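You operate a simulated robot arm through the tools that you are given. There is no shell and no other tool. Be economical: measure what you need, move in short steps, check, and stop when the job is done.

The job below is to be done with a simulated robot arm. You get a single attempt, and the scene is never put back.

Task
Put the teal dongle on the blue photo tile. Then take the brown card case on the cubby ledge and put it away on the middle shelf of the print cart. Then take the green carton and leave it in the green crate. Then open the green drawer, put the orange sponge on the bare stretch of the counter away in the narrow bay of the green drawer, then shut the drawer. Do these in the order given. Set down upright: green carton.

It is judged by the outcome, as a careful person would: the job done as asked, and still so three seconds after it is handed in. It fails if anything else is knocked over, pushed out of place, dropped, spilled or broken.

Robot
A 6-joint arm with a two-finger parallel gripper on a trunk, on a base that drives. Base frame: it is fixed to the floor where the robot stands at the start and does not move with it; the origin is under the middle of the robot, x ahead of it, y to its left, z up. Lengths are in m, angles in degrees, forces in N, time in s.
With the tool pointing down near the work surface it reaches from about 0.32 to 0.7 m from the robot's upright axis, wherever it stands. Its first joint turns from -166.0 to 166.0 degrees. Places, roughly: blue photo tile [0.5, 0.25, 0.75]; brown card case [2.25, 0, 0.75]; green carton [-1.5, -0.5, 0.75]; green crate (33x20x12 cm) [1, -1.7, 0.8]; green drawer [-3, 3.5, 0.7]; middle shelf of the print cart [0.4, 0.9, 0.5]; narrow bay of the green drawer [-3.2, 3.4, 0.6]; orange sponge (7x5x4 cm) [-3, 3.4, 0.8]; teal dongle [0.5, 0, 0.75]. Payload 4.1 kg.
The TCP is the grasp point between the finger pads, 0.023 m short of the fingertips. In the tool frame z runs along the fingers and y along their closing line. Largest opening 0.094 m; finger width 0.038, thickness 0.01; the body of the gripper, 0.054 by 0.096 m, starts 0.039 m behind the TCP.
Orientation is that of the tool frame in the base frame, as [roll, pitch, yaw] about the fixed x, y, z axes, in that order (R = Rz(yaw) Ry(pitch) Rx(roll)). With the fingers straight down and closing along the base's y, the tool's x points along the base's -x, its y along +y and its z along -z.

Tools
- The arm moves only by the tool send_rows. Its argument "moves" is a list of rows, each a list of 7 numbers: the shift along the tool's x, y, z in m, then the turn, a rotation vector about the tool's x, y, z in degrees, then the gripper command, from -1 (shut) to 1 (fully open), values between in proportion. In form: [[tx, ty, tz, rx, ry, rz, grip], ...]. A call has 1 to 10 rows; each row shifts and turns the commanded pose from where the row before left it, along the tool's axes as they then stand. Rows are played at 5 a second. More than 0.05 m and 8.6 degrees between two rows, or a gripper value outside its range, and nothing of the call is played. Where a pose cannot be reached the arm comes as near as it can. A force on the tool above 40 N (or 10 N above the force at the start of the call, whichever is more), or a blocked arm, ends the call early, and 0.2 s more pass. Each finger travels about 0.045 m/s and halts on what it meets, pressing with about 36 N; the grip force reading is that of the motor and also rises with nothing between the fingers. The clock runs only during rows and for 0.2 s after the last one: add rows that do not move to give the fingers time. The reply holds the time, the measured pose of the TCP, the force on the tool along the base axes, the opening and the grip force, in the units named above and with some noise, with the torque about the TCP (base axes, N m) and any sound that the robot's microphone picked up, and new pictures: "pictures" is both (left out), scene, wrist or none.
- Cameras (640 x 400 px; columns grow to the right, rows downward): "scene" is now at [-0.0043, 0.2027, 1.3169]; the picture's right is [0.56, -0.83, 0.00], its down [-0.71, -0.48, -0.52] and it looks along [0.43, 0.29, -0.86] (base axes); focal length 286 px, centre (320, 200). "wrist" rides on the gripper at [0.086, 0.016, -0.074] in the tool frame; the picture's right is [-0.18, 0.98, 0.00], its down [-0.58, -0.11, -0.81] and it looks along [-0.79, -0.15, 0.59] (tool axes); focal length 243 px, centre (320, 200). There is no depth. A picture from a camera that has moved, and an enlarged one, comes with that camera's place and axes in the base frame and with its lens.
- raise_lower(by): slides the trunk up (or, below 0, down) by that many m; the arm and the scene camera ride with it, the base frame stays. It gives what a move gives, with no picture.
- roll_base(legs): drives the robot by 1 to 6 legs, each [ahead, turn to the left] in m and degrees, along the robot's own axes; the way and the turn of a leg run together, so that a leg with both is an arc; at most 1.5 m and 180 degrees a leg. The arm and the cameras ride along, it lands a little off, and it stops where it bumps. It gives what a move gives, and a new picture of the scene camera.
- pan_tilt(pan, tilt): turns the head with the scene camera to pan (to the left, within 155 degrees either way) and tilt (down, from -29 to 69), counted from straight ahead of the robot. It gives what a move gives, and a new picture of the scene camera.
- inspect(camera, box): a new picture of the part [left, top, right, bottom] of that camera's present view, enlarged. The clock stands still meanwhile.
- close_job(): hands the job in; it is judged then, once.

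Go step by step. Nothing tells you exact positions but the pictures and the camera data: compare them with the known pose of the tool, close in by small moves and look again before you grip or let go. The budget is 165 turns and 260 pictures, counting those below and the enlarged ones. Unless the task says otherwise, let go and move clear before handing in, and close with one line.

The tools are called as a command line: name --pt "numbers of a row" for each row, then --argument value for the rest, lists and objects as JSON in quotes. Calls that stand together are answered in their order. send_rows: Moves the arm, as the interface text tells. Its arguments: {"type":"object","properties":{"moves":{"type":"array","items":{"type":"array","items":{"type":"number"}}},"pictures":{"type":"string","enum":["both","scene","wrist","none"]}},"required":["moves"]} The other tools are called the same way: raise_lower (by) slides the trunk up or down; roll_base (legs) drives the base; pan_tilt (pan, tilt) turns the head that bears the scene camera; inspect (camera, box) takes an enlarged picture of a part of a camera's view; close_job () hands the job in.

At the start:

```text
time_s: 0.0
ee_pos: [0.4586, 0.1894, 0.8933]
tool_rot: [-180.0, 0.0, 179.9]
contact_force: [-0.2, 0.8, 0.0]
wrist_torque: [-0.01, 0.0, 0.03]
width: 0.094
finger_force: 0.1
trunk travel left (down, up): [-0.3, 0.29]
robot x, y, heading: [0.0012, -0.0022, 0.1]
head pan, tilt: [33.9, 59.0]
```

scene: 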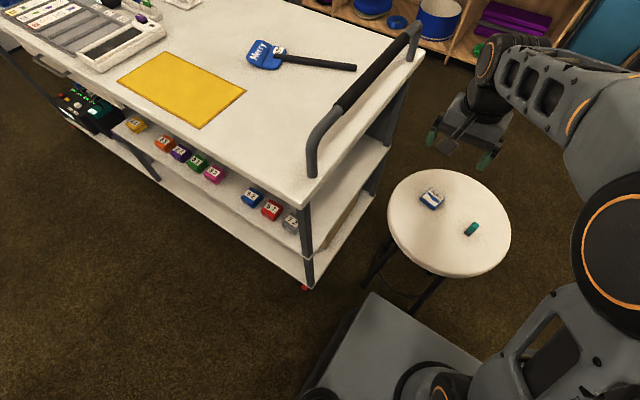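
wrist: 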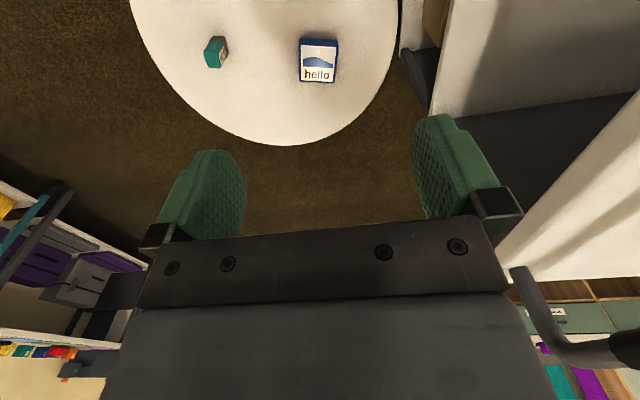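

The teal dongle looks to be near (0.486, 0.05) and the blue tile near (0.52, 0.176), both on the small round table. I'll look closer at both before moving.

inspect --camera "scene" --box '[380, 160, 520, 280]'

inspect --camera "wrist" --box '[180, 0, 380, 120]'

```text
3.33 times, centred on (450, 220) of scene
camera zoom: at [-0.0043, 0.2027, 1.3169], right [0.56, -0.83, 0.0], down [-0.71, -0.48, -0.52], along [0.43, 0.29, -0.86], focal length 954 px, centre (-113, 133)
```

zoom: 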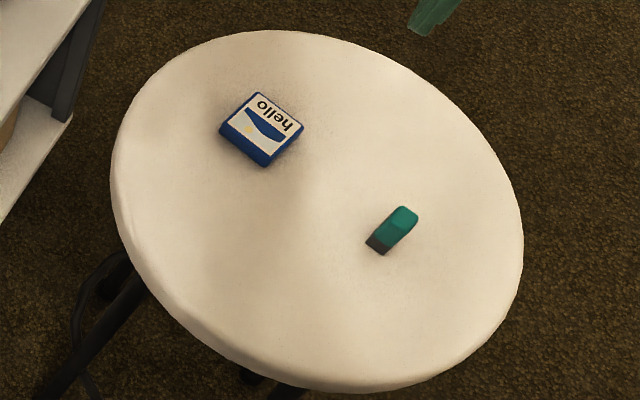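

```text
3.20 times, centred on (280, 60) of wrist
camera zoom: at [0.373, 0.2079, 0.9678], right [0.18, 0.98, 0.0], down [0.58, -0.11, 0.81], along [0.79, -0.15, -0.59], focal length 776 px, centre (448, 648)
```

zoom: 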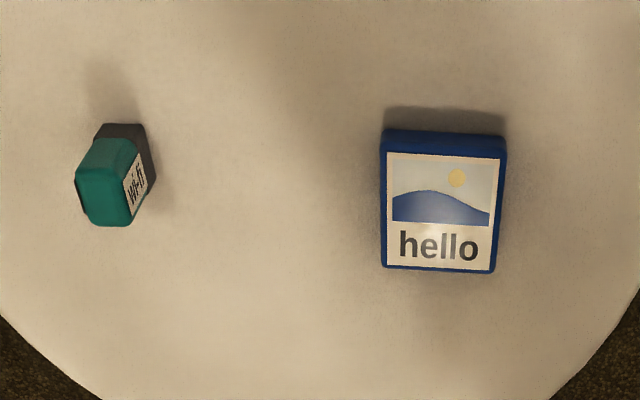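

The dongle lies nearly along x (yaw about -13°), centred near (0.485, 0.053), and the tile is about 4.6 cm square. I'll move above the dongle and look again.

send_rows --pt "-0.0055 -0.0272 0.026 0 0 2 0.2" --pt "-0.0055 -0.0272 0.026 0 0 2 0.0" --pt "-0.0055 -0.0272 0.026 0 0 2 0.0" --pt "-0.0055 -0.0272 0.026 0 0 2 0" --pt "-0.0055 -0.0272 0.026 0 0 2 0" --pt "0 0 0 0 0 0 0"

```text
time_s: 1.4
ee_pos: [0.4786, 0.0542, 0.7605]
tool_rot: [179.9, 0.0, 170.0]
contact_force: [-0.7, -0.6, 0.5]
wrist_torque: [0.02, -0.03, -0.03]
width: 0.0471
finger_force: 0.0
trunk travel left (down, up): [-0.3, 0.29]
robot x, y, heading: [0.0042, -0.0025, 0.1]
head pan, tilt: [33.9, 59.0]
camera scene: at [-0.0041, 0.2026, 1.3169], right [0.56, -0.83, 0.0], down [-0.71, -0.48, -0.52], along [0.43, 0.29, -0.86], focal length 286 px, centre (320, 200)
camera wrist: at [0.397, 0.0864, 0.8352], right [0.35, 0.94, 0.0], down [0.55, -0.21, 0.81], along [0.75, -0.28, -0.59], focal length 243 px, centre (320, 200)
```

scene: 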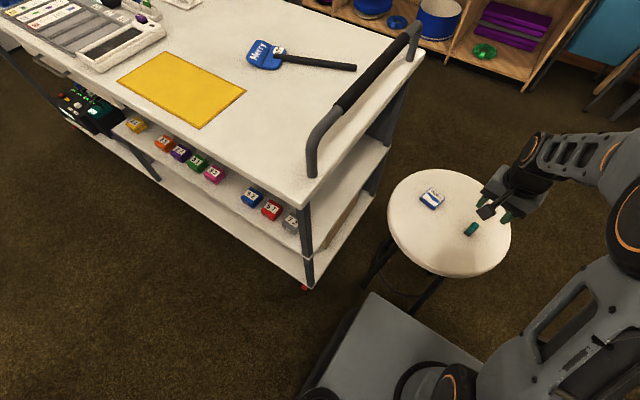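
wrist: 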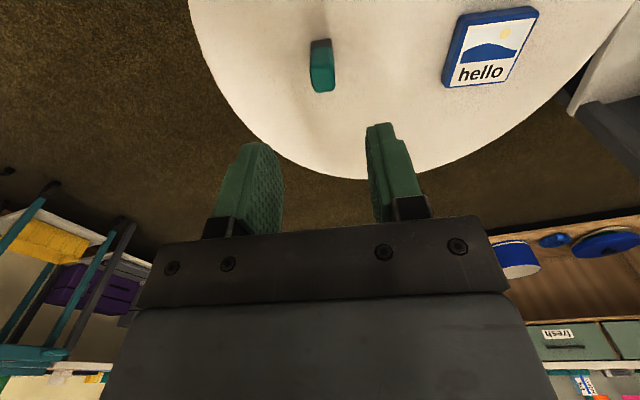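

The dongle sits around (0.485, 0.055) with yaw about -18°. I'll turn a little more and lower towards it.

send_rows --pt "-0.0062 0.002 0.03 0 0 7 0" --pt "0 0 0.035 0 0 0 0" --pt "0 0 0.03 0 0 0 0" --pt "0 0 0 0 0 0 0"

inspect --camera "scene" --box '[420, 160, 540, 260]'

```text
time_s: 2.4
ee_pos: [0.481, 0.0557, 0.6654]
tool_rot: [180.0, -0.1, 162.9]
contact_force: [0.1, 0.0, 0.1]
wrist_torque: [0.02, -0.01, 0.01]
width: 0.047
finger_force: 0.1
trunk travel left (down, up): [-0.3, 0.29]
robot x, y, heading: [0.0021, -0.0043, 0.0]
head pan, tilt: [33.9, 59.0]
camera scene: at [-0.0041, 0.2027, 1.3169], right [0.56, -0.83, 0.0], down [-0.71, -0.48, -0.52], along [0.43, 0.29, -0.86], focal length 286 px, centre (320, 200)
camera wrist: at [0.4044, 0.0983, 0.7398], right [0.46, 0.89, 0.0], down [0.52, -0.27, 0.81], along [0.71, -0.37, -0.59], focal length 243 px, centre (320, 200)
```

scene: 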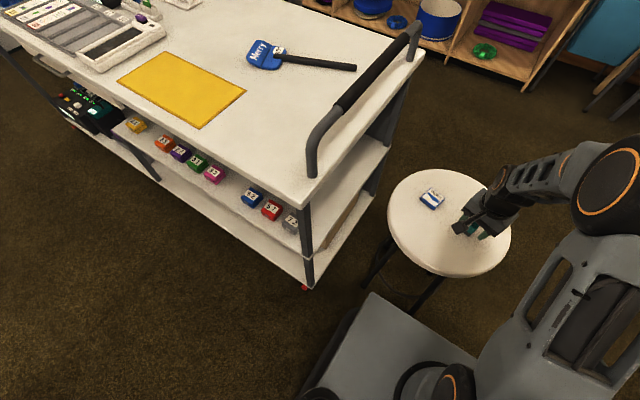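
wrist: 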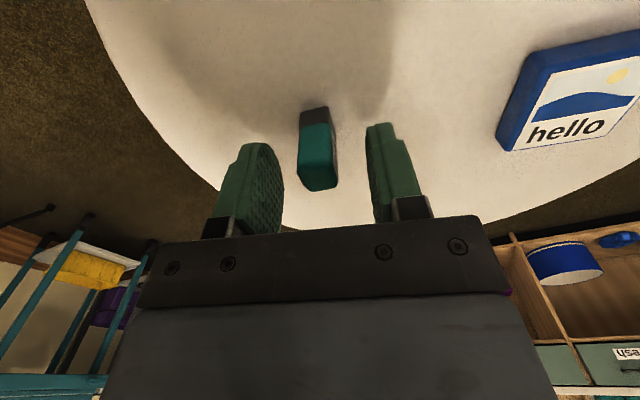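

```text
4.00 times, centred on (480, 210) of scene
camera zoom: at [-0.0041, 0.2027, 1.3169], right [0.56, -0.83, 0.0], down [-0.71, -0.48, -0.52], along [0.43, 0.29, -0.86], focal length 1145 px, centre (-320, 160)
```

zoom: 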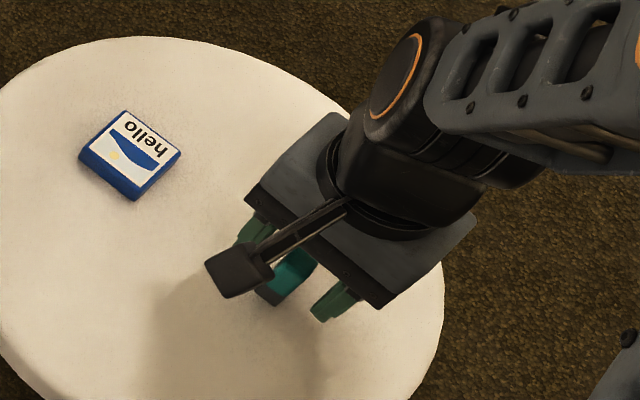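

The dongle is between the fingers. I'll go down the last bit and close.

send_rows --pt "-0.004 -0.001 0.015 0 0 0 0" --pt "0 0 0 0 0 0 0" --pt "0 0 0 0 0 0 -1" --pt "0 0 0 0 0 0 -1" --pt "0 0 0 0 0 0 -1" --pt "0 0 0 0 0 0 -1" --pt "0 0 0 0 0 0 -1"

```text
time_s: 4.0
ee_pos: [0.4867, 0.0529, 0.6489]
tool_rot: [-180.0, 0.0, 162.9]
contact_force: [1.1, 0.2, 0.4]
wrist_torque: [-0.02, -0.02, 0.0]
width: 0.0159
finger_force: 35.6
trunk travel left (down, up): [-0.3, 0.29]
robot x, y, heading: [-0.0008, -0.0034, -0.2]
head pan, tilt: [33.9, 59.0]
camera scene: at [-0.0042, 0.2027, 1.3169], right [0.56, -0.83, 0.0], down [-0.71, -0.48, -0.52], along [0.43, 0.29, -0.86], focal length 286 px, centre (320, 200)
camera wrist: at [0.4093, 0.0955, 0.7248], right [0.46, 0.89, 0.0], down [0.52, -0.27, 0.81], along [0.71, -0.37, -0.59], focal length 243 px, centre (320, 200)
```

scene: 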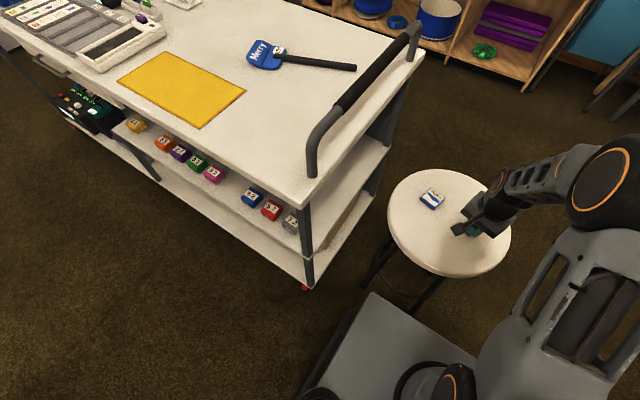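
wrist: 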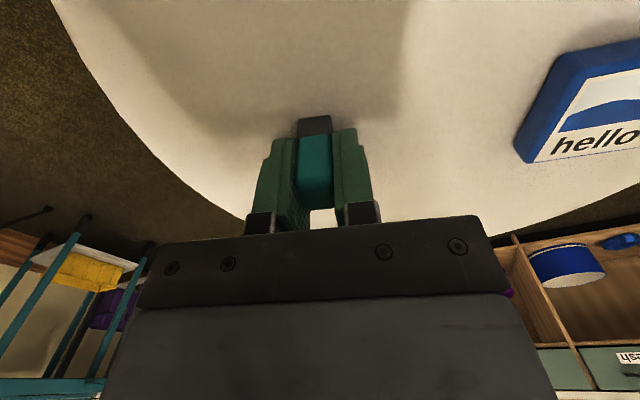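

I have the dongle. I'll lift it, carry it over the tile and turn it square.

send_rows --pt "0 0 -0.03 0 0 0 -1" --pt "0 0 -0.03 0 0 0 -1" --pt "0.001 0.0425 0 0 0 0 -1" --pt "0.001 0.0425 0 0 0 0 -1" --pt "0.0014 0.0425 0 0 0 0 -1" --pt "0 0 0 0 0 -8.5 -1" --pt "0 0 0 0 0 -8.5 -1" --pt "0 0 0 0 0 0 -1"

inspect --camera "scene" --box '[380, 140, 500, 240]'

```text
time_s: 5.8
ee_pos: [0.5196, 0.1747, 0.7127]
tool_rot: [-180.0, 0.0, -180.0]
contact_force: [0.4, -0.8, -0.8]
wrist_torque: [0.01, -0.02, 0.02]
width: 0.0159
finger_force: 36.3
trunk travel left (down, up): [-0.3, 0.29]
robot x, y, heading: [-0.0027, -0.0003, 0.2]
head pan, tilt: [33.9, 59.0]
camera scene: at [-0.0042, 0.2027, 1.3169], right [0.56, -0.83, 0.0], down [-0.71, -0.48, -0.52], along [0.43, 0.29, -0.86], focal length 286 px, centre (320, 200)
camera wrist: at [0.435, 0.1915, 0.7881], right [0.18, 0.98, 0.0], down [0.58, -0.11, 0.81], along [0.79, -0.15, -0.59], focal length 243 px, centre (320, 200)
```

scene: 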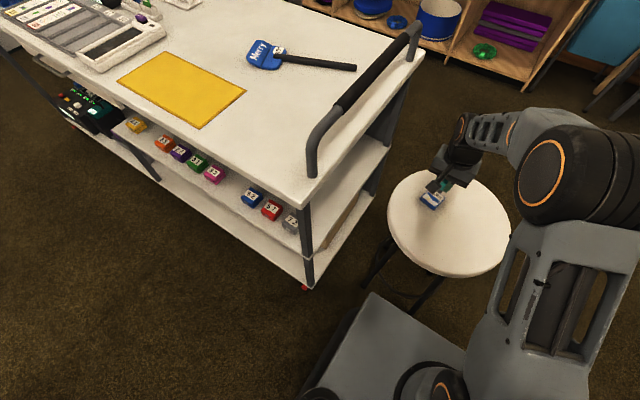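
wrist: 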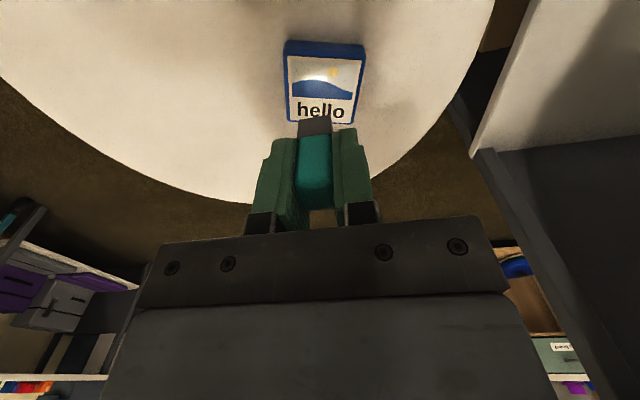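

```text
4.00 times, centred on (440, 190) of scene
camera zoom: at [-0.0042, 0.2027, 1.3169], right [0.56, -0.83, 0.0], down [-0.71, -0.48, -0.52], along [0.43, 0.29, -0.86], focal length 1145 px, centre (-160, 240)
```

zoom: 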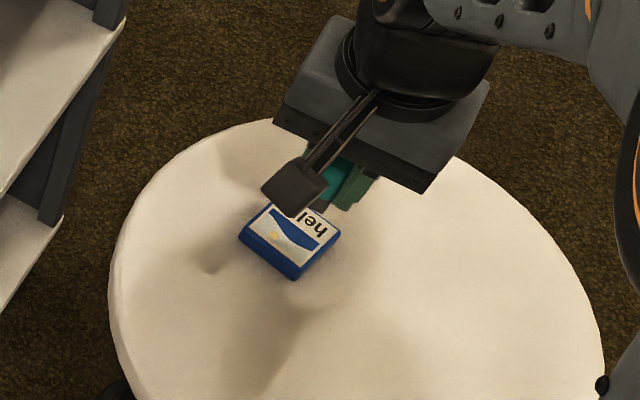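

The tile centre is near (0.520, 0.1775), just ahead of me. I'll lower most of the way and check the gap.

send_rows --pt "0 0.003 0.02 0 0 0 -1" --pt "0 0 0.023 0 0 0 -1" --pt "0 0 0 0 0 0 -1" --pictures "wrist"

inspect --camera "scene" --box '[400, 160, 480, 220]'

```text
time_s: 6.6
ee_pos: [0.5209, 0.1786, 0.6722]
tool_rot: [-179.9, -0.1, -180.0]
contact_force: [0.9, 0.4, -0.6]
wrist_torque: [-0.01, 0.0, 0.02]
width: 0.016
finger_force: 35.7
trunk travel left (down, up): [-0.3, 0.29]
robot x, y, heading: [-0.0024, -0.002, -0.1]
head pan, tilt: [33.9, 59.0]
camera wrist: at [0.4365, 0.1967, 0.7457], right [0.18, 0.98, 0.0], down [0.58, -0.11, 0.81], along [0.79, -0.15, -0.59], focal length 243 px, centre (320, 200)
```

wrist: 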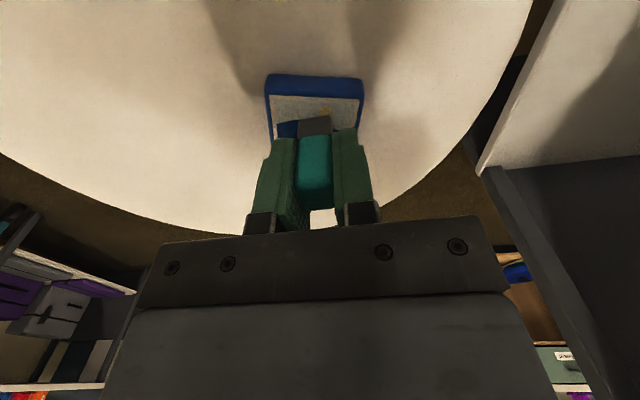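

```text
6.67 times, centred on (440, 190) of scene
camera zoom: at [-0.0041, 0.2028, 1.3169], right [0.56, -0.83, 0.0], down [-0.71, -0.48, -0.52], along [0.43, 0.29, -0.86], focal length 1909 px, centre (-480, 267)
```

zoom: 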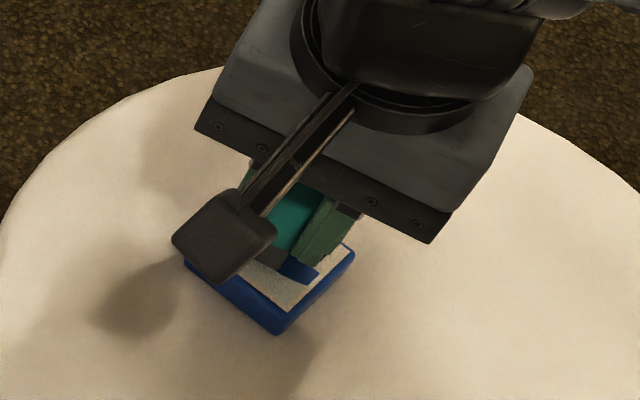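

It's lined up over the tile. I'll lower in small steps and watch the force.

send_rows --pt "0 0 0.004 0 0 0 -1" --pt "0 0 0.004 0 0 0 -1" --pt "0 0 0 0 0 0 -1" --pictures "none"

inspect --camera "wrist" --box '[220, 60, 420, 240]'

```text
time_s: 7.4
ee_pos: [0.521, 0.1771, 0.6652]
tool_rot: [179.9, 0.2, 180.0]
contact_force: [-0.5, 0.4, 20.1]
wrist_torque: [-0.01, 0.14, -0.04]
width: 0.0162
finger_force: 35.4
trunk travel left (down, up): [-0.3, 0.29]
robot x, y, heading: [0.001, -0.0016, 0.2]
head pan, tilt: [33.9, 59.0]
```

```text
2.22 times, centred on (320, 150) of wrist
camera zoom: at [0.4351, 0.1951, 0.7398], right [0.18, 0.98, 0.0], down [0.58, -0.11, 0.81], along [0.8, -0.15, -0.59], focal length 539 px, centre (320, 311)
```

zoom: 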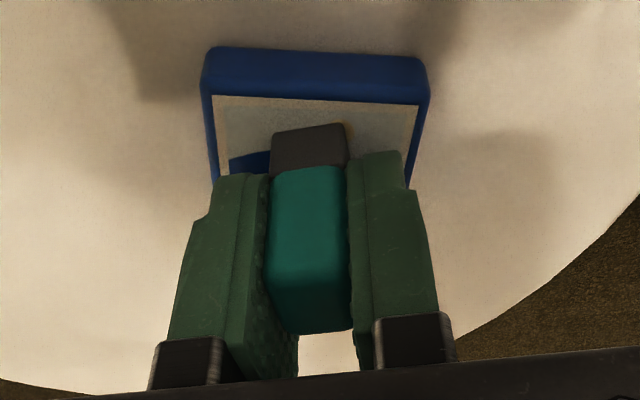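

Contact is felt at about 20 N, so the dongle rests on the tile. I'll ease up and let go.

send_rows --pt "0 0 -0.0015 0 0 0 -1" --pt "0 0 0 0 0 0 -0.4" --pt "0 0 0 0 0 0 -0.2" --pt "0 0 0 0 0 0 -0.2" --pt "0 0 -0.02 0 0 0 -0.2" --pt "0 0 -0.05 0 0 0 -0.2" --pt "0 0 -0.05 0 0 0 -0.2" --pt "0 0 -0.05 0 0 0 -0.2"

inspect --camera "wrist" --box '[220, 0, 420, 150]'

pan_tilt --pan 0 --tilt 20

```text
time_s: 9.2
ee_pos: [0.519, 0.1794, 0.8359]
tool_rot: [179.9, -0.1, 180.0]
contact_force: [-0.4, -0.7, -0.1]
wrist_torque: [0.01, 0.01, 0.02]
width: 0.0377
finger_force: 0.0
trunk travel left (down, up): [-0.3, 0.29]
robot x, y, heading: [0.003, -0.0024, 0.1]
head pan, tilt: [33.9, 59.0]
camera scene: at [-0.0041, 0.2027, 1.3168], right [0.56, -0.83, 0.0], down [-0.71, -0.48, -0.52], along [0.43, 0.29, -0.86], focal length 286 px, centre (320, 200)
camera wrist: at [0.4335, 0.1961, 0.91], right [0.18, 0.98, 0.0], down [0.58, -0.11, 0.81], along [0.79, -0.15, -0.59], focal length 243 px, centre (320, 200)
```

scene: 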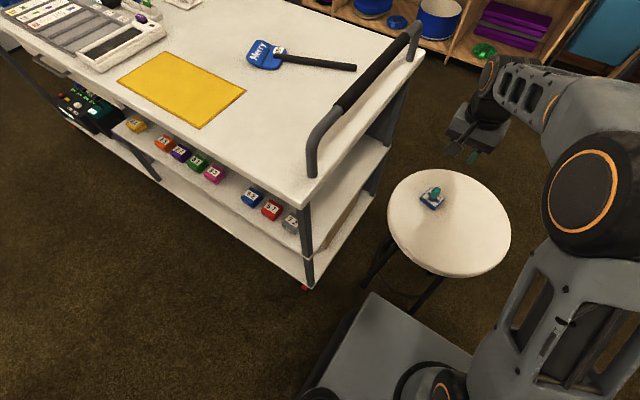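
wrist: 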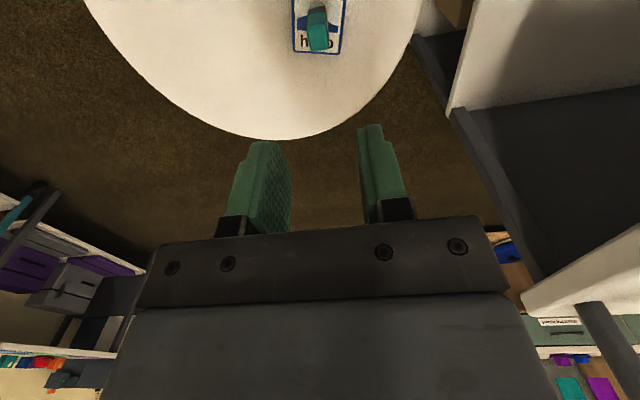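

```text
2.67 times, centred on (320, 75) of wrist
camera zoom: at [0.4335, 0.1961, 0.91], right [0.18, 0.98, 0.0], down [0.58, -0.11, 0.81], along [0.79, -0.15, -0.59], focal length 647 px, centre (320, 533)
```

zoom: 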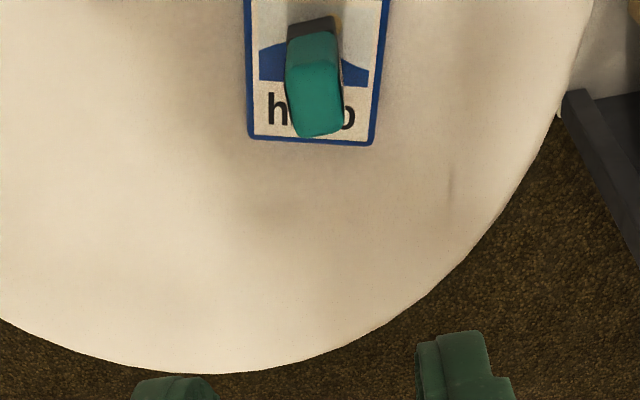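

```text
time_s: 10.2
ee_pos: [0.5189, 0.1787, 0.8339]
tool_rot: [180.0, -0.1, 180.0]
contact_force: [-0.1, 0.0, 0.0]
wrist_torque: [0.02, 0.02, 0.04]
width: 0.0376
finger_force: 0.0
trunk travel left (down, up): [-0.3, 0.29]
robot x, y, heading: [0.0006, 0.0021, 0.0]
head pan, tilt: [0.0, 20.0]
camera scene: at [0.0326, 0.1649, 1.3738], right [0.0, -1.0, 0.0], down [-0.34, 0.0, -0.94], along [0.94, 0.0, -0.34], focal length 286 px, centre (320, 200)
```

scene: 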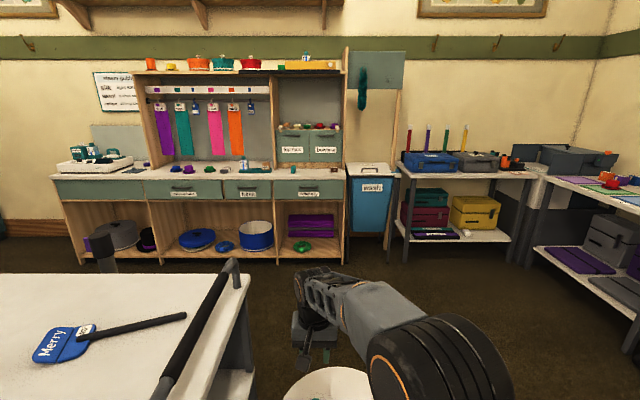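

The dongle is on the tile. Now I'll look for the brown card case in the wall unit ahead, around x≈2.25.

inspect --camera "scene" --box '[140, 90, 360, 227]'

inspect --camera "scene" --box '[250, 100, 360, 170]'

pan_tilt --pan -15 --tilt 50

```text
2.91 times, centred on (250, 158) of scene
camera zoom: at [0.0326, 0.1649, 1.3738], right [0.0, -1.0, 0.0], down [-0.34, 0.0, -0.94], along [0.94, 0.0, -0.34], focal length 833 px, centre (524, 321)
```

zoom: 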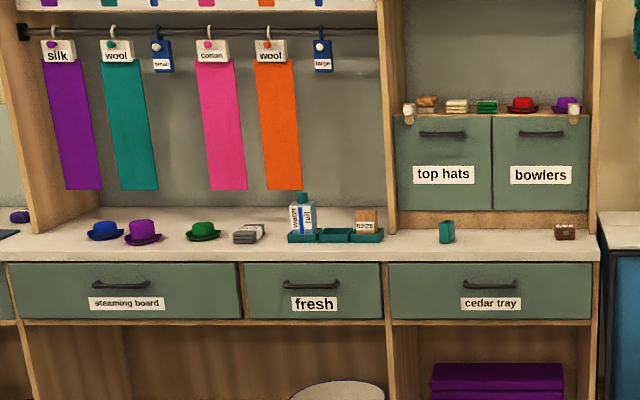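

```text
5.71 times, centred on (305, 135) of scene
camera zoom: at [0.0326, 0.1649, 1.3738], right [0.0, -1.0, 0.0], down [-0.34, 0.0, -0.94], along [0.94, 0.0, -0.34], focal length 1636 px, centre (406, 571)
```

zoom: 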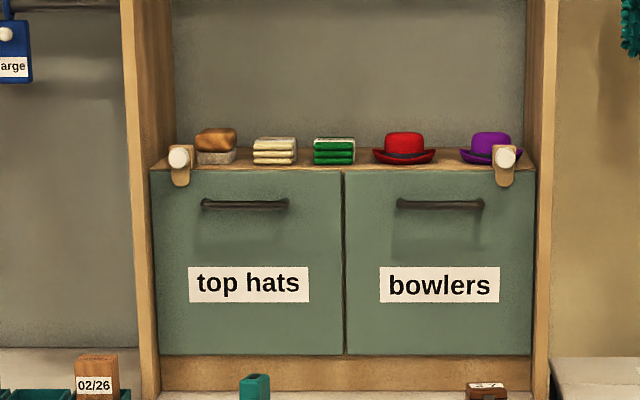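

```text
time_s: 11.2
ee_pos: [0.5182, 0.1789, 0.8344]
tool_rot: [180.0, 0.0, -180.0]
contact_force: [-0.4, 0.6, -0.5]
wrist_torque: [0.01, -0.03, 0.0]
width: 0.0379
finger_force: 0.0
trunk travel left (down, up): [-0.3, 0.29]
robot x, y, heading: [-0.0018, -0.0016, -0.3]
head pan, tilt: [-15.0, 50.0]
camera scene: at [0.0139, 0.1449, 1.3283], right [-0.26, -0.97, 0.0], down [-0.74, 0.2, -0.64], along [0.62, -0.17, -0.77], focal length 286 px, centre (320, 200)
```

scene: 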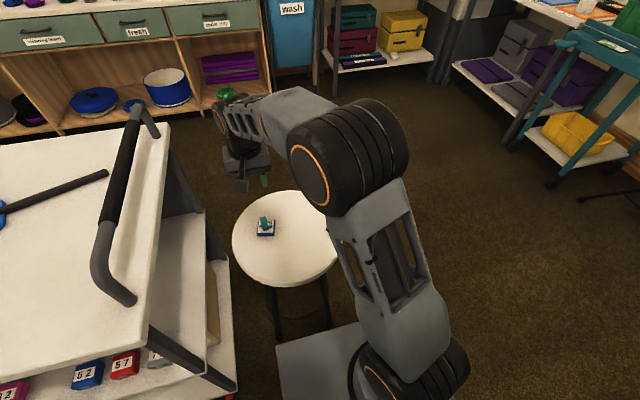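

The card case seems to be the small brown block at the right end of the counter below the "bowlers" drawer. Before I drive around the round table I'll look at the space to the right and behind.

pan_tilt --pan -90 --tilt 25

pan_tilt --pan -155 --tilt 25

pan_tilt --pan 140 --tilt 25

pan_tilt --pan 75 --tilt 35

```text
time_s: 12.7
ee_pos: [0.5189, 0.1788, 0.8341]
tool_rot: [180.0, -0.1, 180.0]
contact_force: [-0.2, -0.2, 0.1]
wrist_torque: [-0.01, -0.02, 0.01]
width: 0.0376
finger_force: 0.0
trunk travel left (down, up): [-0.3, 0.29]
robot x, y, heading: [0.002, -0.0011, -0.1]
head pan, tilt: [-90.0, 25.0]
camera scene: at [-0.0604, 0.0727, 1.3657], right [-1.0, 0.0, 0.0], down [0.0, 0.42, -0.91], along [0.0, -0.91, -0.42], focal length 286 px, centre (320, 200)
```

scene: 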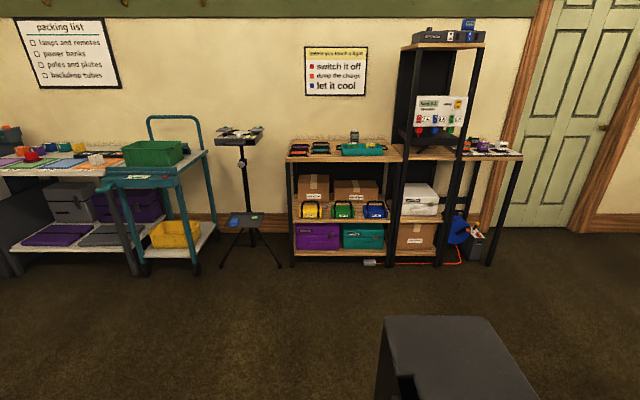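

```text
time_s: 14.0
ee_pos: [0.5188, 0.1783, 0.8346]
tool_rot: [-180.0, 0.0, 179.9]
contact_force: [0.4, 0.8, 0.0]
wrist_torque: [0.02, -0.03, -0.02]
width: 0.0375
finger_force: 0.0
trunk travel left (down, up): [-0.3, 0.29]
robot x, y, heading: [-0.0011, 0.0, -0.2]
head pan, tilt: [-154.7, 25.0]
camera scene: at [-0.1438, 0.1254, 1.3658], right [-0.43, 0.9, 0.0], down [0.38, 0.18, -0.91], along [-0.82, -0.39, -0.42], focal length 286 px, centre (320, 200)
```

scene: 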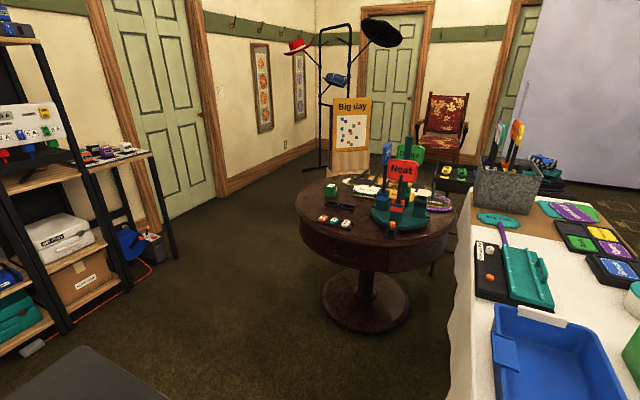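

```text
time_s: 18.1
ee_pos: [0.5188, 0.1786, 0.835]
tool_rot: [-180.0, 0.0, -179.9]
contact_force: [-0.2, 0.5, -0.6]
wrist_torque: [-0.02, 0.02, 0.01]
width: 0.0377
finger_force: 0.2
trunk travel left (down, up): [-0.3, 0.29]
robot x, y, heading: [-0.0007, 0.0007, -0.1]
head pan, tilt: [140.0, 25.0]
camera scene: at [-0.1311, 0.2241, 1.3657], right [0.64, 0.77, 0.0], down [0.32, -0.27, -0.91], along [-0.69, 0.58, -0.42], focal length 286 px, centre (320, 200)
```

scene: 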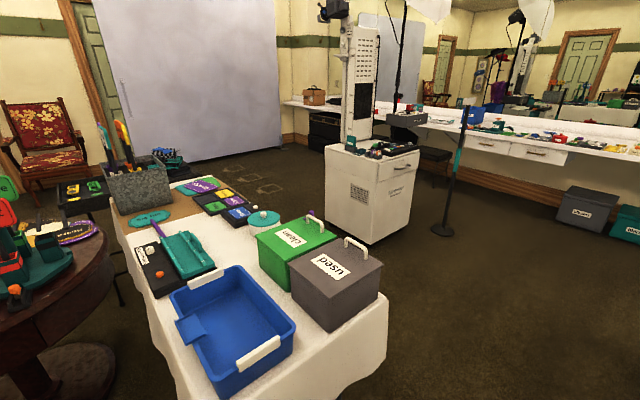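

```text
time_s: 19.4
ee_pos: [0.5192, 0.1774, 0.8347]
tool_rot: [180.0, 0.1, -180.0]
contact_force: [0.1, 0.0, 0.1]
wrist_torque: [0.02, -0.02, 0.0]
width: 0.0375
finger_force: 0.1
trunk travel left (down, up): [-0.3, 0.29]
robot x, y, heading: [-0.0013, -0.0013, 0.1]
head pan, tilt: [75.0, 35.0]
camera scene: at [-0.0378, 0.2499, 1.35], right [0.97, -0.26, 0.0], down [-0.15, -0.55, -0.82], along [0.21, 0.79, -0.57], focal length 286 px, centre (320, 200)
```

scene: 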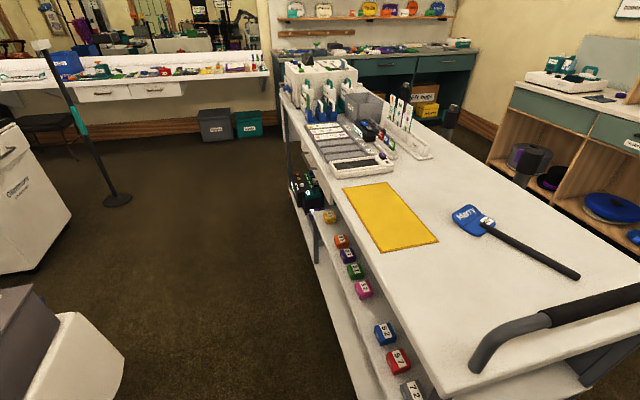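

The room is clear to my right. The dark round table behind holds the green carton, the teal cart on the right holds the green crate, and the counter is ahead. I'll tuck the arm in, back off and drive around the small table.

send_rows --pt "0.02 -0.03 -0.03 0 0 0 -0.2" --pt "0.03 -0.03 -0.02 0 0 0 -0.2" --pt "0.03 -0.03 -0.02 0 0 0 -0.2" --pt "0.03 -0.03 -0.02 0 0 0 -0.2" --pt "0.03 -0.03 -0.02 0 0 0 -0.2" --pictures "none"

roll_base --legs '[[-0.15, 0], [0, -60], [0.75, 0], [0, 60], [1.1, 0]]'

pan_tilt --pan 40 --tilt 35

```text
time_s: 20.6
ee_pos: [0.3793, 0.0285, 0.9435]
tool_rot: [-179.9, 0.0, 179.9]
contact_force: [0.4, -0.1, -0.2]
wrist_torque: [-0.01, 0.02, -0.01]
width: 0.0377
finger_force: 0.1
trunk travel left (down, up): [-0.3, 0.29]
robot x, y, heading: [-0.0017, 0.002, 0.1]
head pan, tilt: [75.0, 35.0]
```

```text
time_s: 36.3
ee_pos: [1.7087, -0.6939, 0.9433]
tool_rot: [-180.0, 0.0, 177.5]
contact_force: [-1.2, 0.1, 0.3]
wrist_torque: [-0.02, -0.03, -0.02]
width: 0.0376
finger_force: 0.1
trunk travel left (down, up): [-0.3, 0.29]
robot x, y, heading: [1.3292, -0.706, -2.5]
head pan, tilt: [75.0, 35.0]
camera scene: at [1.3009, -0.4546, 1.35], right [0.95, -0.3, 0.0], down [-0.17, -0.55, -0.82], along [0.25, 0.78, -0.57], focal length 286 px, centre (320, 200)
```

scene: 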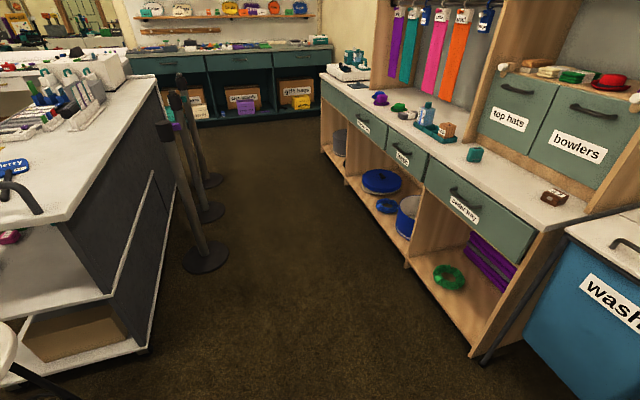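

```text
time_s: 37.3
ee_pos: [1.7081, -0.6941, 0.9431]
tool_rot: [-180.0, -0.1, 177.5]
contact_force: [-0.5, 0.1, -0.6]
wrist_torque: [0.01, -0.01, 0.01]
width: 0.0377
finger_force: 0.0
trunk travel left (down, up): [-0.3, 0.29]
robot x, y, heading: [1.3289, -0.7055, -2.7]
head pan, tilt: [40.0, 35.0]
camera scene: at [1.3443, -0.4849, 1.35], right [0.61, -0.79, 0.0], down [-0.45, -0.35, -0.82], along [0.65, 0.5, -0.57], focal length 286 px, centre (320, 200)
```

scene: 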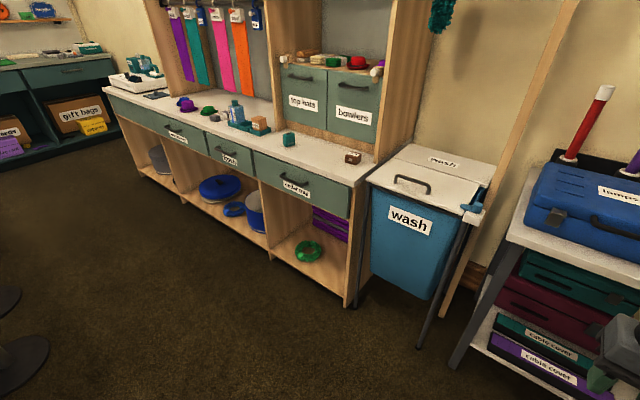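

Triangulating gives the card case near (2.258, 0.055, 0.83), on the counter at about z=0.82. I'll drive round to stand squarely in front of it, and raise the trunk.

roll_base --legs '[[0, 92.6], [0.75, 0], [0, -90], [0.33, 0]]'

raise_lower --by 0.15

pan_tilt --pan 5 --tilt 45

```text
time_s: 50.9
ee_pos: [2.0479, 0.0995, 0.9428]
tool_rot: [179.9, 0.0, -179.1]
contact_force: [-0.1, 0.1, -0.4]
wrist_torque: [-0.01, -0.01, 0.0]
width: 0.0375
finger_force: 0.0
trunk travel left (down, up): [-0.3, 0.29]
robot x, y, heading: [1.6681, 0.0637, 0.9]
head pan, tilt: [40.0, 35.0]
camera scene: at [1.6709, 0.2853, 1.35], right [0.65, -0.76, 0.0], down [-0.43, -0.38, -0.82], along [0.62, 0.54, -0.57], focal length 286 px, centre (320, 200)
```

scene: 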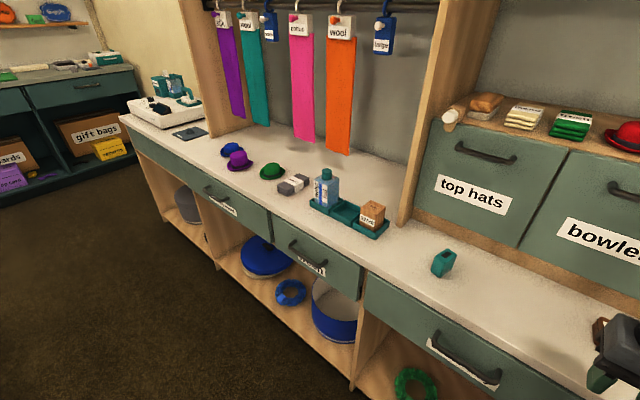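

```text
time_s: 52.6
ee_pos: [2.0471, 0.0998, 1.0932]
tool_rot: [179.9, 0.0, -179.1]
contact_force: [-0.5, 0.7, -0.2]
wrist_torque: [0.01, 0.01, -0.01]
width: 0.0376
finger_force: 0.0
trunk travel left (down, up): [-0.45, 0.14]
robot x, y, heading: [1.6654, 0.0634, 0.9]
head pan, tilt: [40.0, 35.0]
```

```text
time_s: 53.6
ee_pos: [2.0469, 0.0977, 1.0931]
tool_rot: [-180.0, 0.0, -179.1]
contact_force: [0.5, 0.2, -0.1]
wrist_torque: [0.01, 0.02, 0.0]
width: 0.0377
finger_force: 0.2
trunk travel left (down, up): [-0.45, 0.14]
robot x, y, heading: [1.6655, 0.0636, 0.9]
head pan, tilt: [5.0, 45.0]
camera scene: at [1.6854, 0.2361, 1.4852], right [0.1, -0.99, 0.0], down [-0.7, -0.07, -0.71], along [0.7, 0.07, -0.71], focal length 286 px, centre (320, 200)
```

scene: 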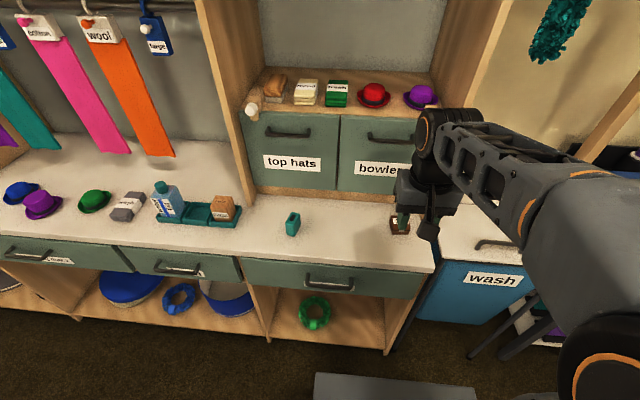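

The case is right below-ahead of the gripper. I'll zoom in and take a wrist view.

inspect --camera "scene" --box '[360, 190, 440, 250]'

inspect --camera "wrist" --box '[0, 0, 640, 400]'

```text
6.67 times, centred on (400, 220) of scene
camera zoom: at [1.6854, 0.2361, 1.4852], right [0.1, -0.99, 0.0], down [-0.7, -0.07, -0.71], along [0.7, 0.07, -0.71], focal length 1909 px, centre (-213, 67)
```

zoom: 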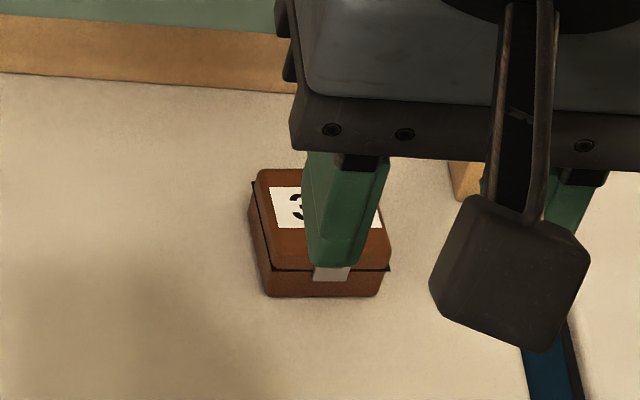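

```text
1.00 times, centred on (320, 200) of wrist
camera zoom: at [1.9616, 0.1148, 1.1678], right [0.17, 0.99, 0.0], down [0.58, -0.1, 0.81], along [0.79, -0.14, -0.59], focal length 243 px, centre (320, 200)
```

zoom: 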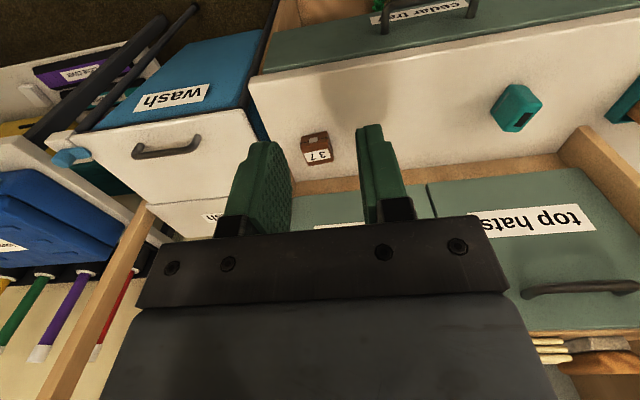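

The case is a flat box about 5×5.5×2.5 cm. The cart shelf sits under a top, so I'll want to hold the case with the tool pitched forward and the wrist camera on the upper side. I'll try turning the tool 180° about its axis first.

send_rows --pt "0 0 0 0 0 8.5 0.6" --pt "0 0 0 0 0 8.5 0.6" --pt "0 0 0 0 0 8.5 0.6" --pt "0 0 0 0 0 8.5 0.6" --pt "0 0 0 0 0 8.5 0.6" --pt "0 0 0 0 0 8.5 0.6" --pt "0 0 0 0 0 8.5 0.6" --pt "0 0 0 0 0 8.5 0.6" --pt "0 0 0 0 0 8.5 0.6" --pt "0 0 0 0 0 8.5 0.6" --pictures "none"

send_rows --pt "0 0 0 0 0 8.5 0.6" --pt "0 0 0 0 0 8.5 0.6" --pt "0 0 0 0 0 8.5 0.6" --pt "0 0 0 0 0 8.5 0.6" --pt "0 0 0 0 0 8.5 0.6" --pt "0 0 0 0 0 8.5 0.6" --pt "0 0 0 0 0 8.5 0.6" --pt "0 0 0 0 0 8.5 0.6" --pt "0 0 0 0 0 8.5 0.6" --pt "0 0 0 0 0 8.5 0.6"

```text
time_s: 55.8
ee_pos: [2.0461, 0.0985, 1.0921]
tool_rot: [180.0, -0.1, 95.7]
contact_force: [-0.9, 0.7, -0.5]
wrist_torque: [0.01, 0.01, 0.02]
width: 0.0753
finger_force: 0.0
trunk travel left (down, up): [-0.45, 0.14]
robot x, y, heading: [1.6682, 0.0621, 1.0]
head pan, tilt: [5.0, 45.0]
```

```text
time_s: 58.0
ee_pos: [2.0497, 0.0879, 1.0913]
tool_rot: [-179.7, 0.0, 11.0]
contact_force: [-0.1, -0.2, 0.1]
wrist_torque: [0.01, -0.01, 0.02]
width: 0.0755
finger_force: 0.1
out of reach, approached as far as the arm can: row 10
trunk travel left (down, up): [-0.45, 0.14]
robot x, y, heading: [1.6669, 0.06, 0.8]
head pan, tilt: [5.0, 45.0]
camera scene: at [1.6854, 0.2355, 1.4852], right [0.1, -0.99, 0.0], down [-0.7, -0.07, -0.71], along [0.7, 0.07, -0.71], focal length 286 px, centre (320, 200)
camera wrist: at [2.1374, 0.0879, 1.167], right [0.01, -1.0, 0.0], down [-0.59, -0.01, 0.81], along [-0.81, 0.0, -0.59], focal length 243 px, centre (320, 200)
```

scene: 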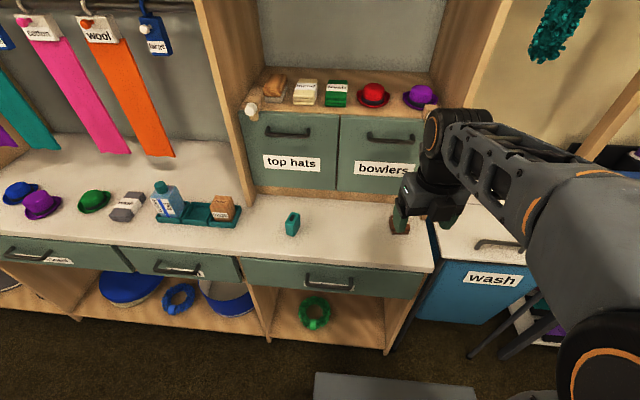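
wrist: 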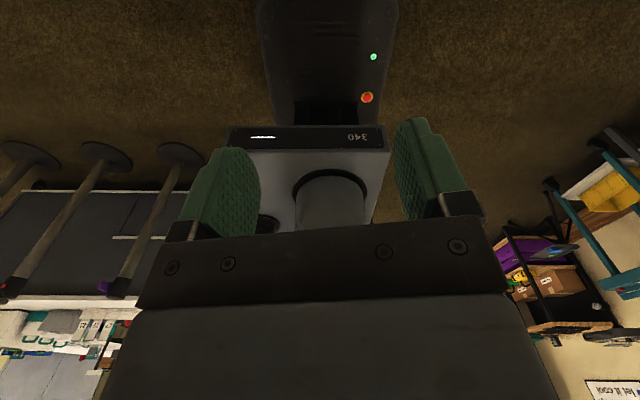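

The roll limit stops at yaw about 11°, but the case itself appears yawed about +6°, so that suits. Next I'll pitch the tool forward by 45° while moving up in front of the case.

send_rows --pt "0.015 0.008 0 0 7.5 0 0.6" --pt "0.0149 0.008 0.002 0 7.5 0 0.6" --pt "0.0145 0.008 0.0039 0 7.5 0 0.6" --pt "0.0139 0.008 0.0057 0 7.5 0 0.6" --pt "0.013 0.008 0.0075 0 7.5 0 0.6" --pt "0.0119 0.008 0.0091 0 7.5 0 0.6" --pt "0 0 0 0 0 0 0.6"

```text
time_s: 59.6
ee_pos: [2.1453, 0.0564, 1.0949]
tool_rot: [-180.0, -45.0, 10.9]
contact_force: [0.5, 0.2, 0.1]
wrist_torque: [0.01, 0.0, 0.01]
width: 0.0748
finger_force: 0.1
trunk travel left (down, up): [-0.45, 0.14]
robot x, y, heading: [1.6669, 0.0633, 1.0]
head pan, tilt: [5.0, 45.0]
camera scene: at [1.6854, 0.236, 1.4852], right [0.1, -0.99, 0.0], down [-0.7, -0.07, -0.71], along [0.7, 0.07, -0.71], focal length 286 px, centre (320, 200)
camera wrist: at [2.1584, 0.043, 1.209], right [0.06, -0.99, -0.13], down [-0.98, -0.08, 0.16], along [-0.17, 0.12, -0.98], focal length 243 px, centre (320, 200)
```

scene: 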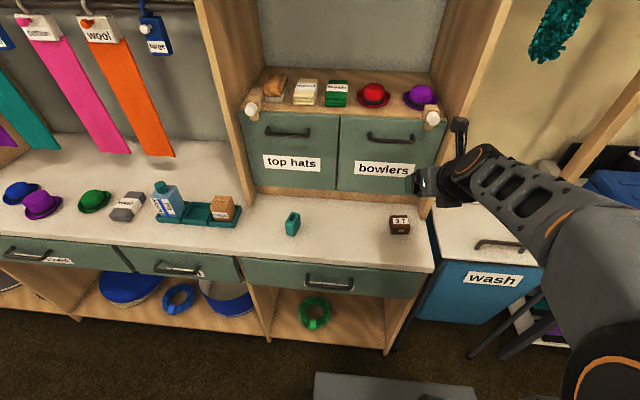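
wrist: 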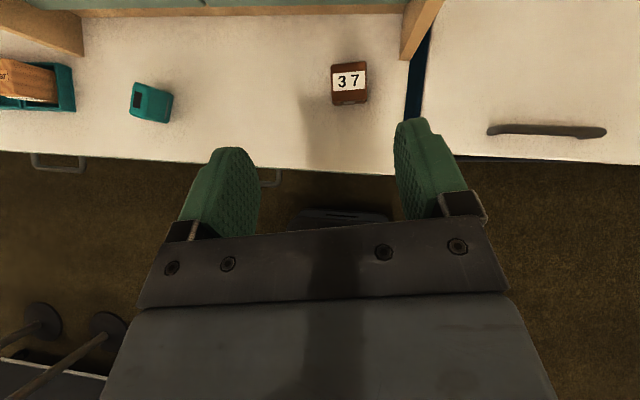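

The pitched view shows case "37" clearly. I'll come down towards it.

send_rows --pt "-0.0124 0.004 0.0407 0 0 0 0.6" --pt "-0.0124 0.004 0.0407 0 0 0 0.6" --pt "-0.0124 0.004 0.0407 0 0 0 0.6" --pt "-0.0124 0.004 0.0407 0 0 0 0.6" --pt "0 0 0 0 0 0 0.6"

```text
time_s: 60.8
ee_pos: [2.2298, 0.0569, 0.9426]
tool_rot: [-180.0, -45.0, 11.0]
contact_force: [-0.8, -0.7, -0.1]
wrist_torque: [-0.04, -0.03, 0.02]
width: 0.075
finger_force: 0.0
trunk travel left (down, up): [-0.45, 0.14]
robot x, y, heading: [1.6716, 0.0629, 1.0]
head pan, tilt: [5.0, 45.0]
camera scene: at [1.6858, 0.236, 1.4852], right [0.1, -0.99, 0.0], down [-0.7, -0.07, -0.71], along [0.7, 0.07, -0.71], focal length 286 px, centre (320, 200)
camera wrist: at [2.2421, 0.044, 1.0569], right [0.06, -0.99, -0.13], down [-0.98, -0.08, 0.16], along [-0.17, 0.12, -0.98], focal length 243 px, centre (320, 200)
```

scene: 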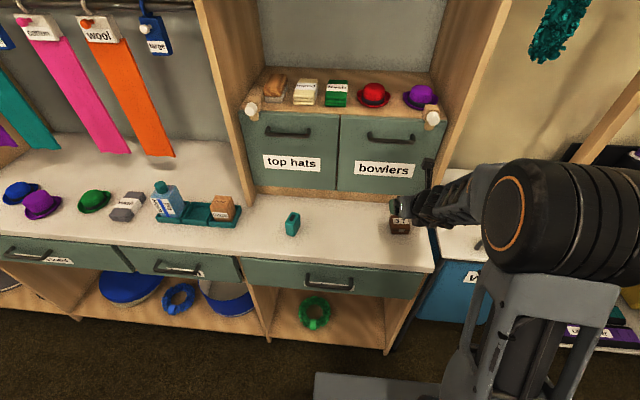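
wrist: 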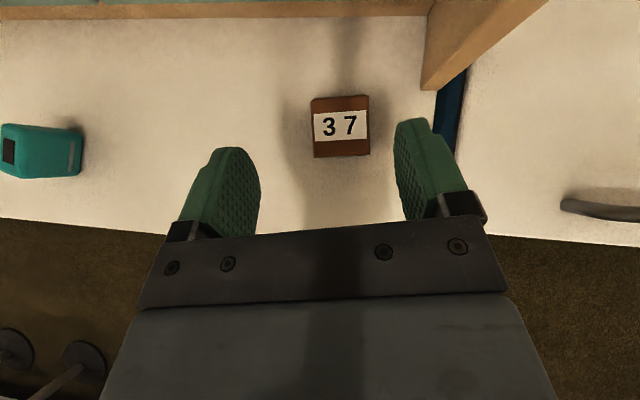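

Two wrist views put the case top near z≈0.81 at (2.27, 0.058). I'll step down further and look again.

send_rows --pt "-0.014 0.0025 0.037 0 0 0 0.6" --pt "-0.014 0.0025 0.037 0 0 0 0.6" --pt "0 0 0 0 0 0 0.6"

inspect --camera "scene" --box '[360, 180, 460, 250]'

```text
time_s: 61.6
ee_pos: [2.2625, 0.0573, 0.8717]
tool_rot: [179.9, -45.1, 11.1]
contact_force: [-0.2, 0.3, 0.3]
wrist_torque: [0.0, -0.02, 0.01]
width: 0.0752
finger_force: 0.0
trunk travel left (down, up): [-0.45, 0.14]
robot x, y, heading: [1.668, 0.0679, 1.1]
head pan, tilt: [5.0, 45.0]
camera scene: at [1.6857, 0.236, 1.4852], right [0.1, -0.99, 0.0], down [-0.7, -0.07, -0.71], along [0.7, 0.07, -0.71], focal length 286 px, centre (320, 200)
camera wrist: at [2.275, 0.0448, 0.9867], right [0.06, -0.99, -0.13], down [-0.98, -0.08, 0.16], along [-0.17, 0.12, -0.98], focal length 243 px, centre (320, 200)
```

scene: 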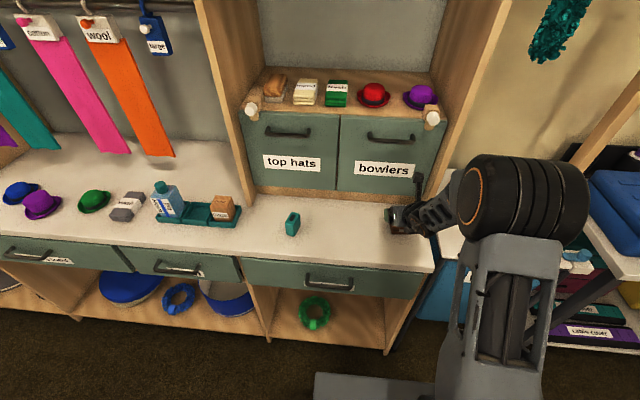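
wrist: 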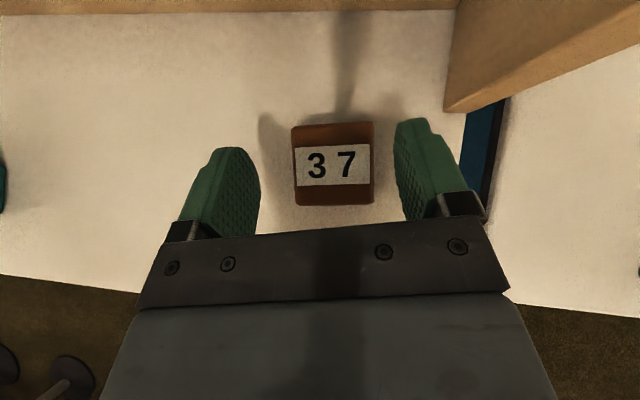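

```text
5.71 times, centred on (410, 215) of scene
camera zoom: at [1.6857, 0.236, 1.4852], right [0.1, -0.99, 0.0], down [-0.7, -0.07, -0.71], along [0.7, 0.07, -0.71], focal length 1636 px, centre (-194, 114)
```

zoom: 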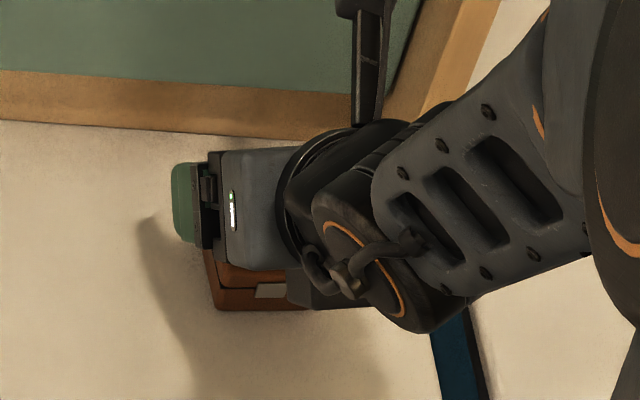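

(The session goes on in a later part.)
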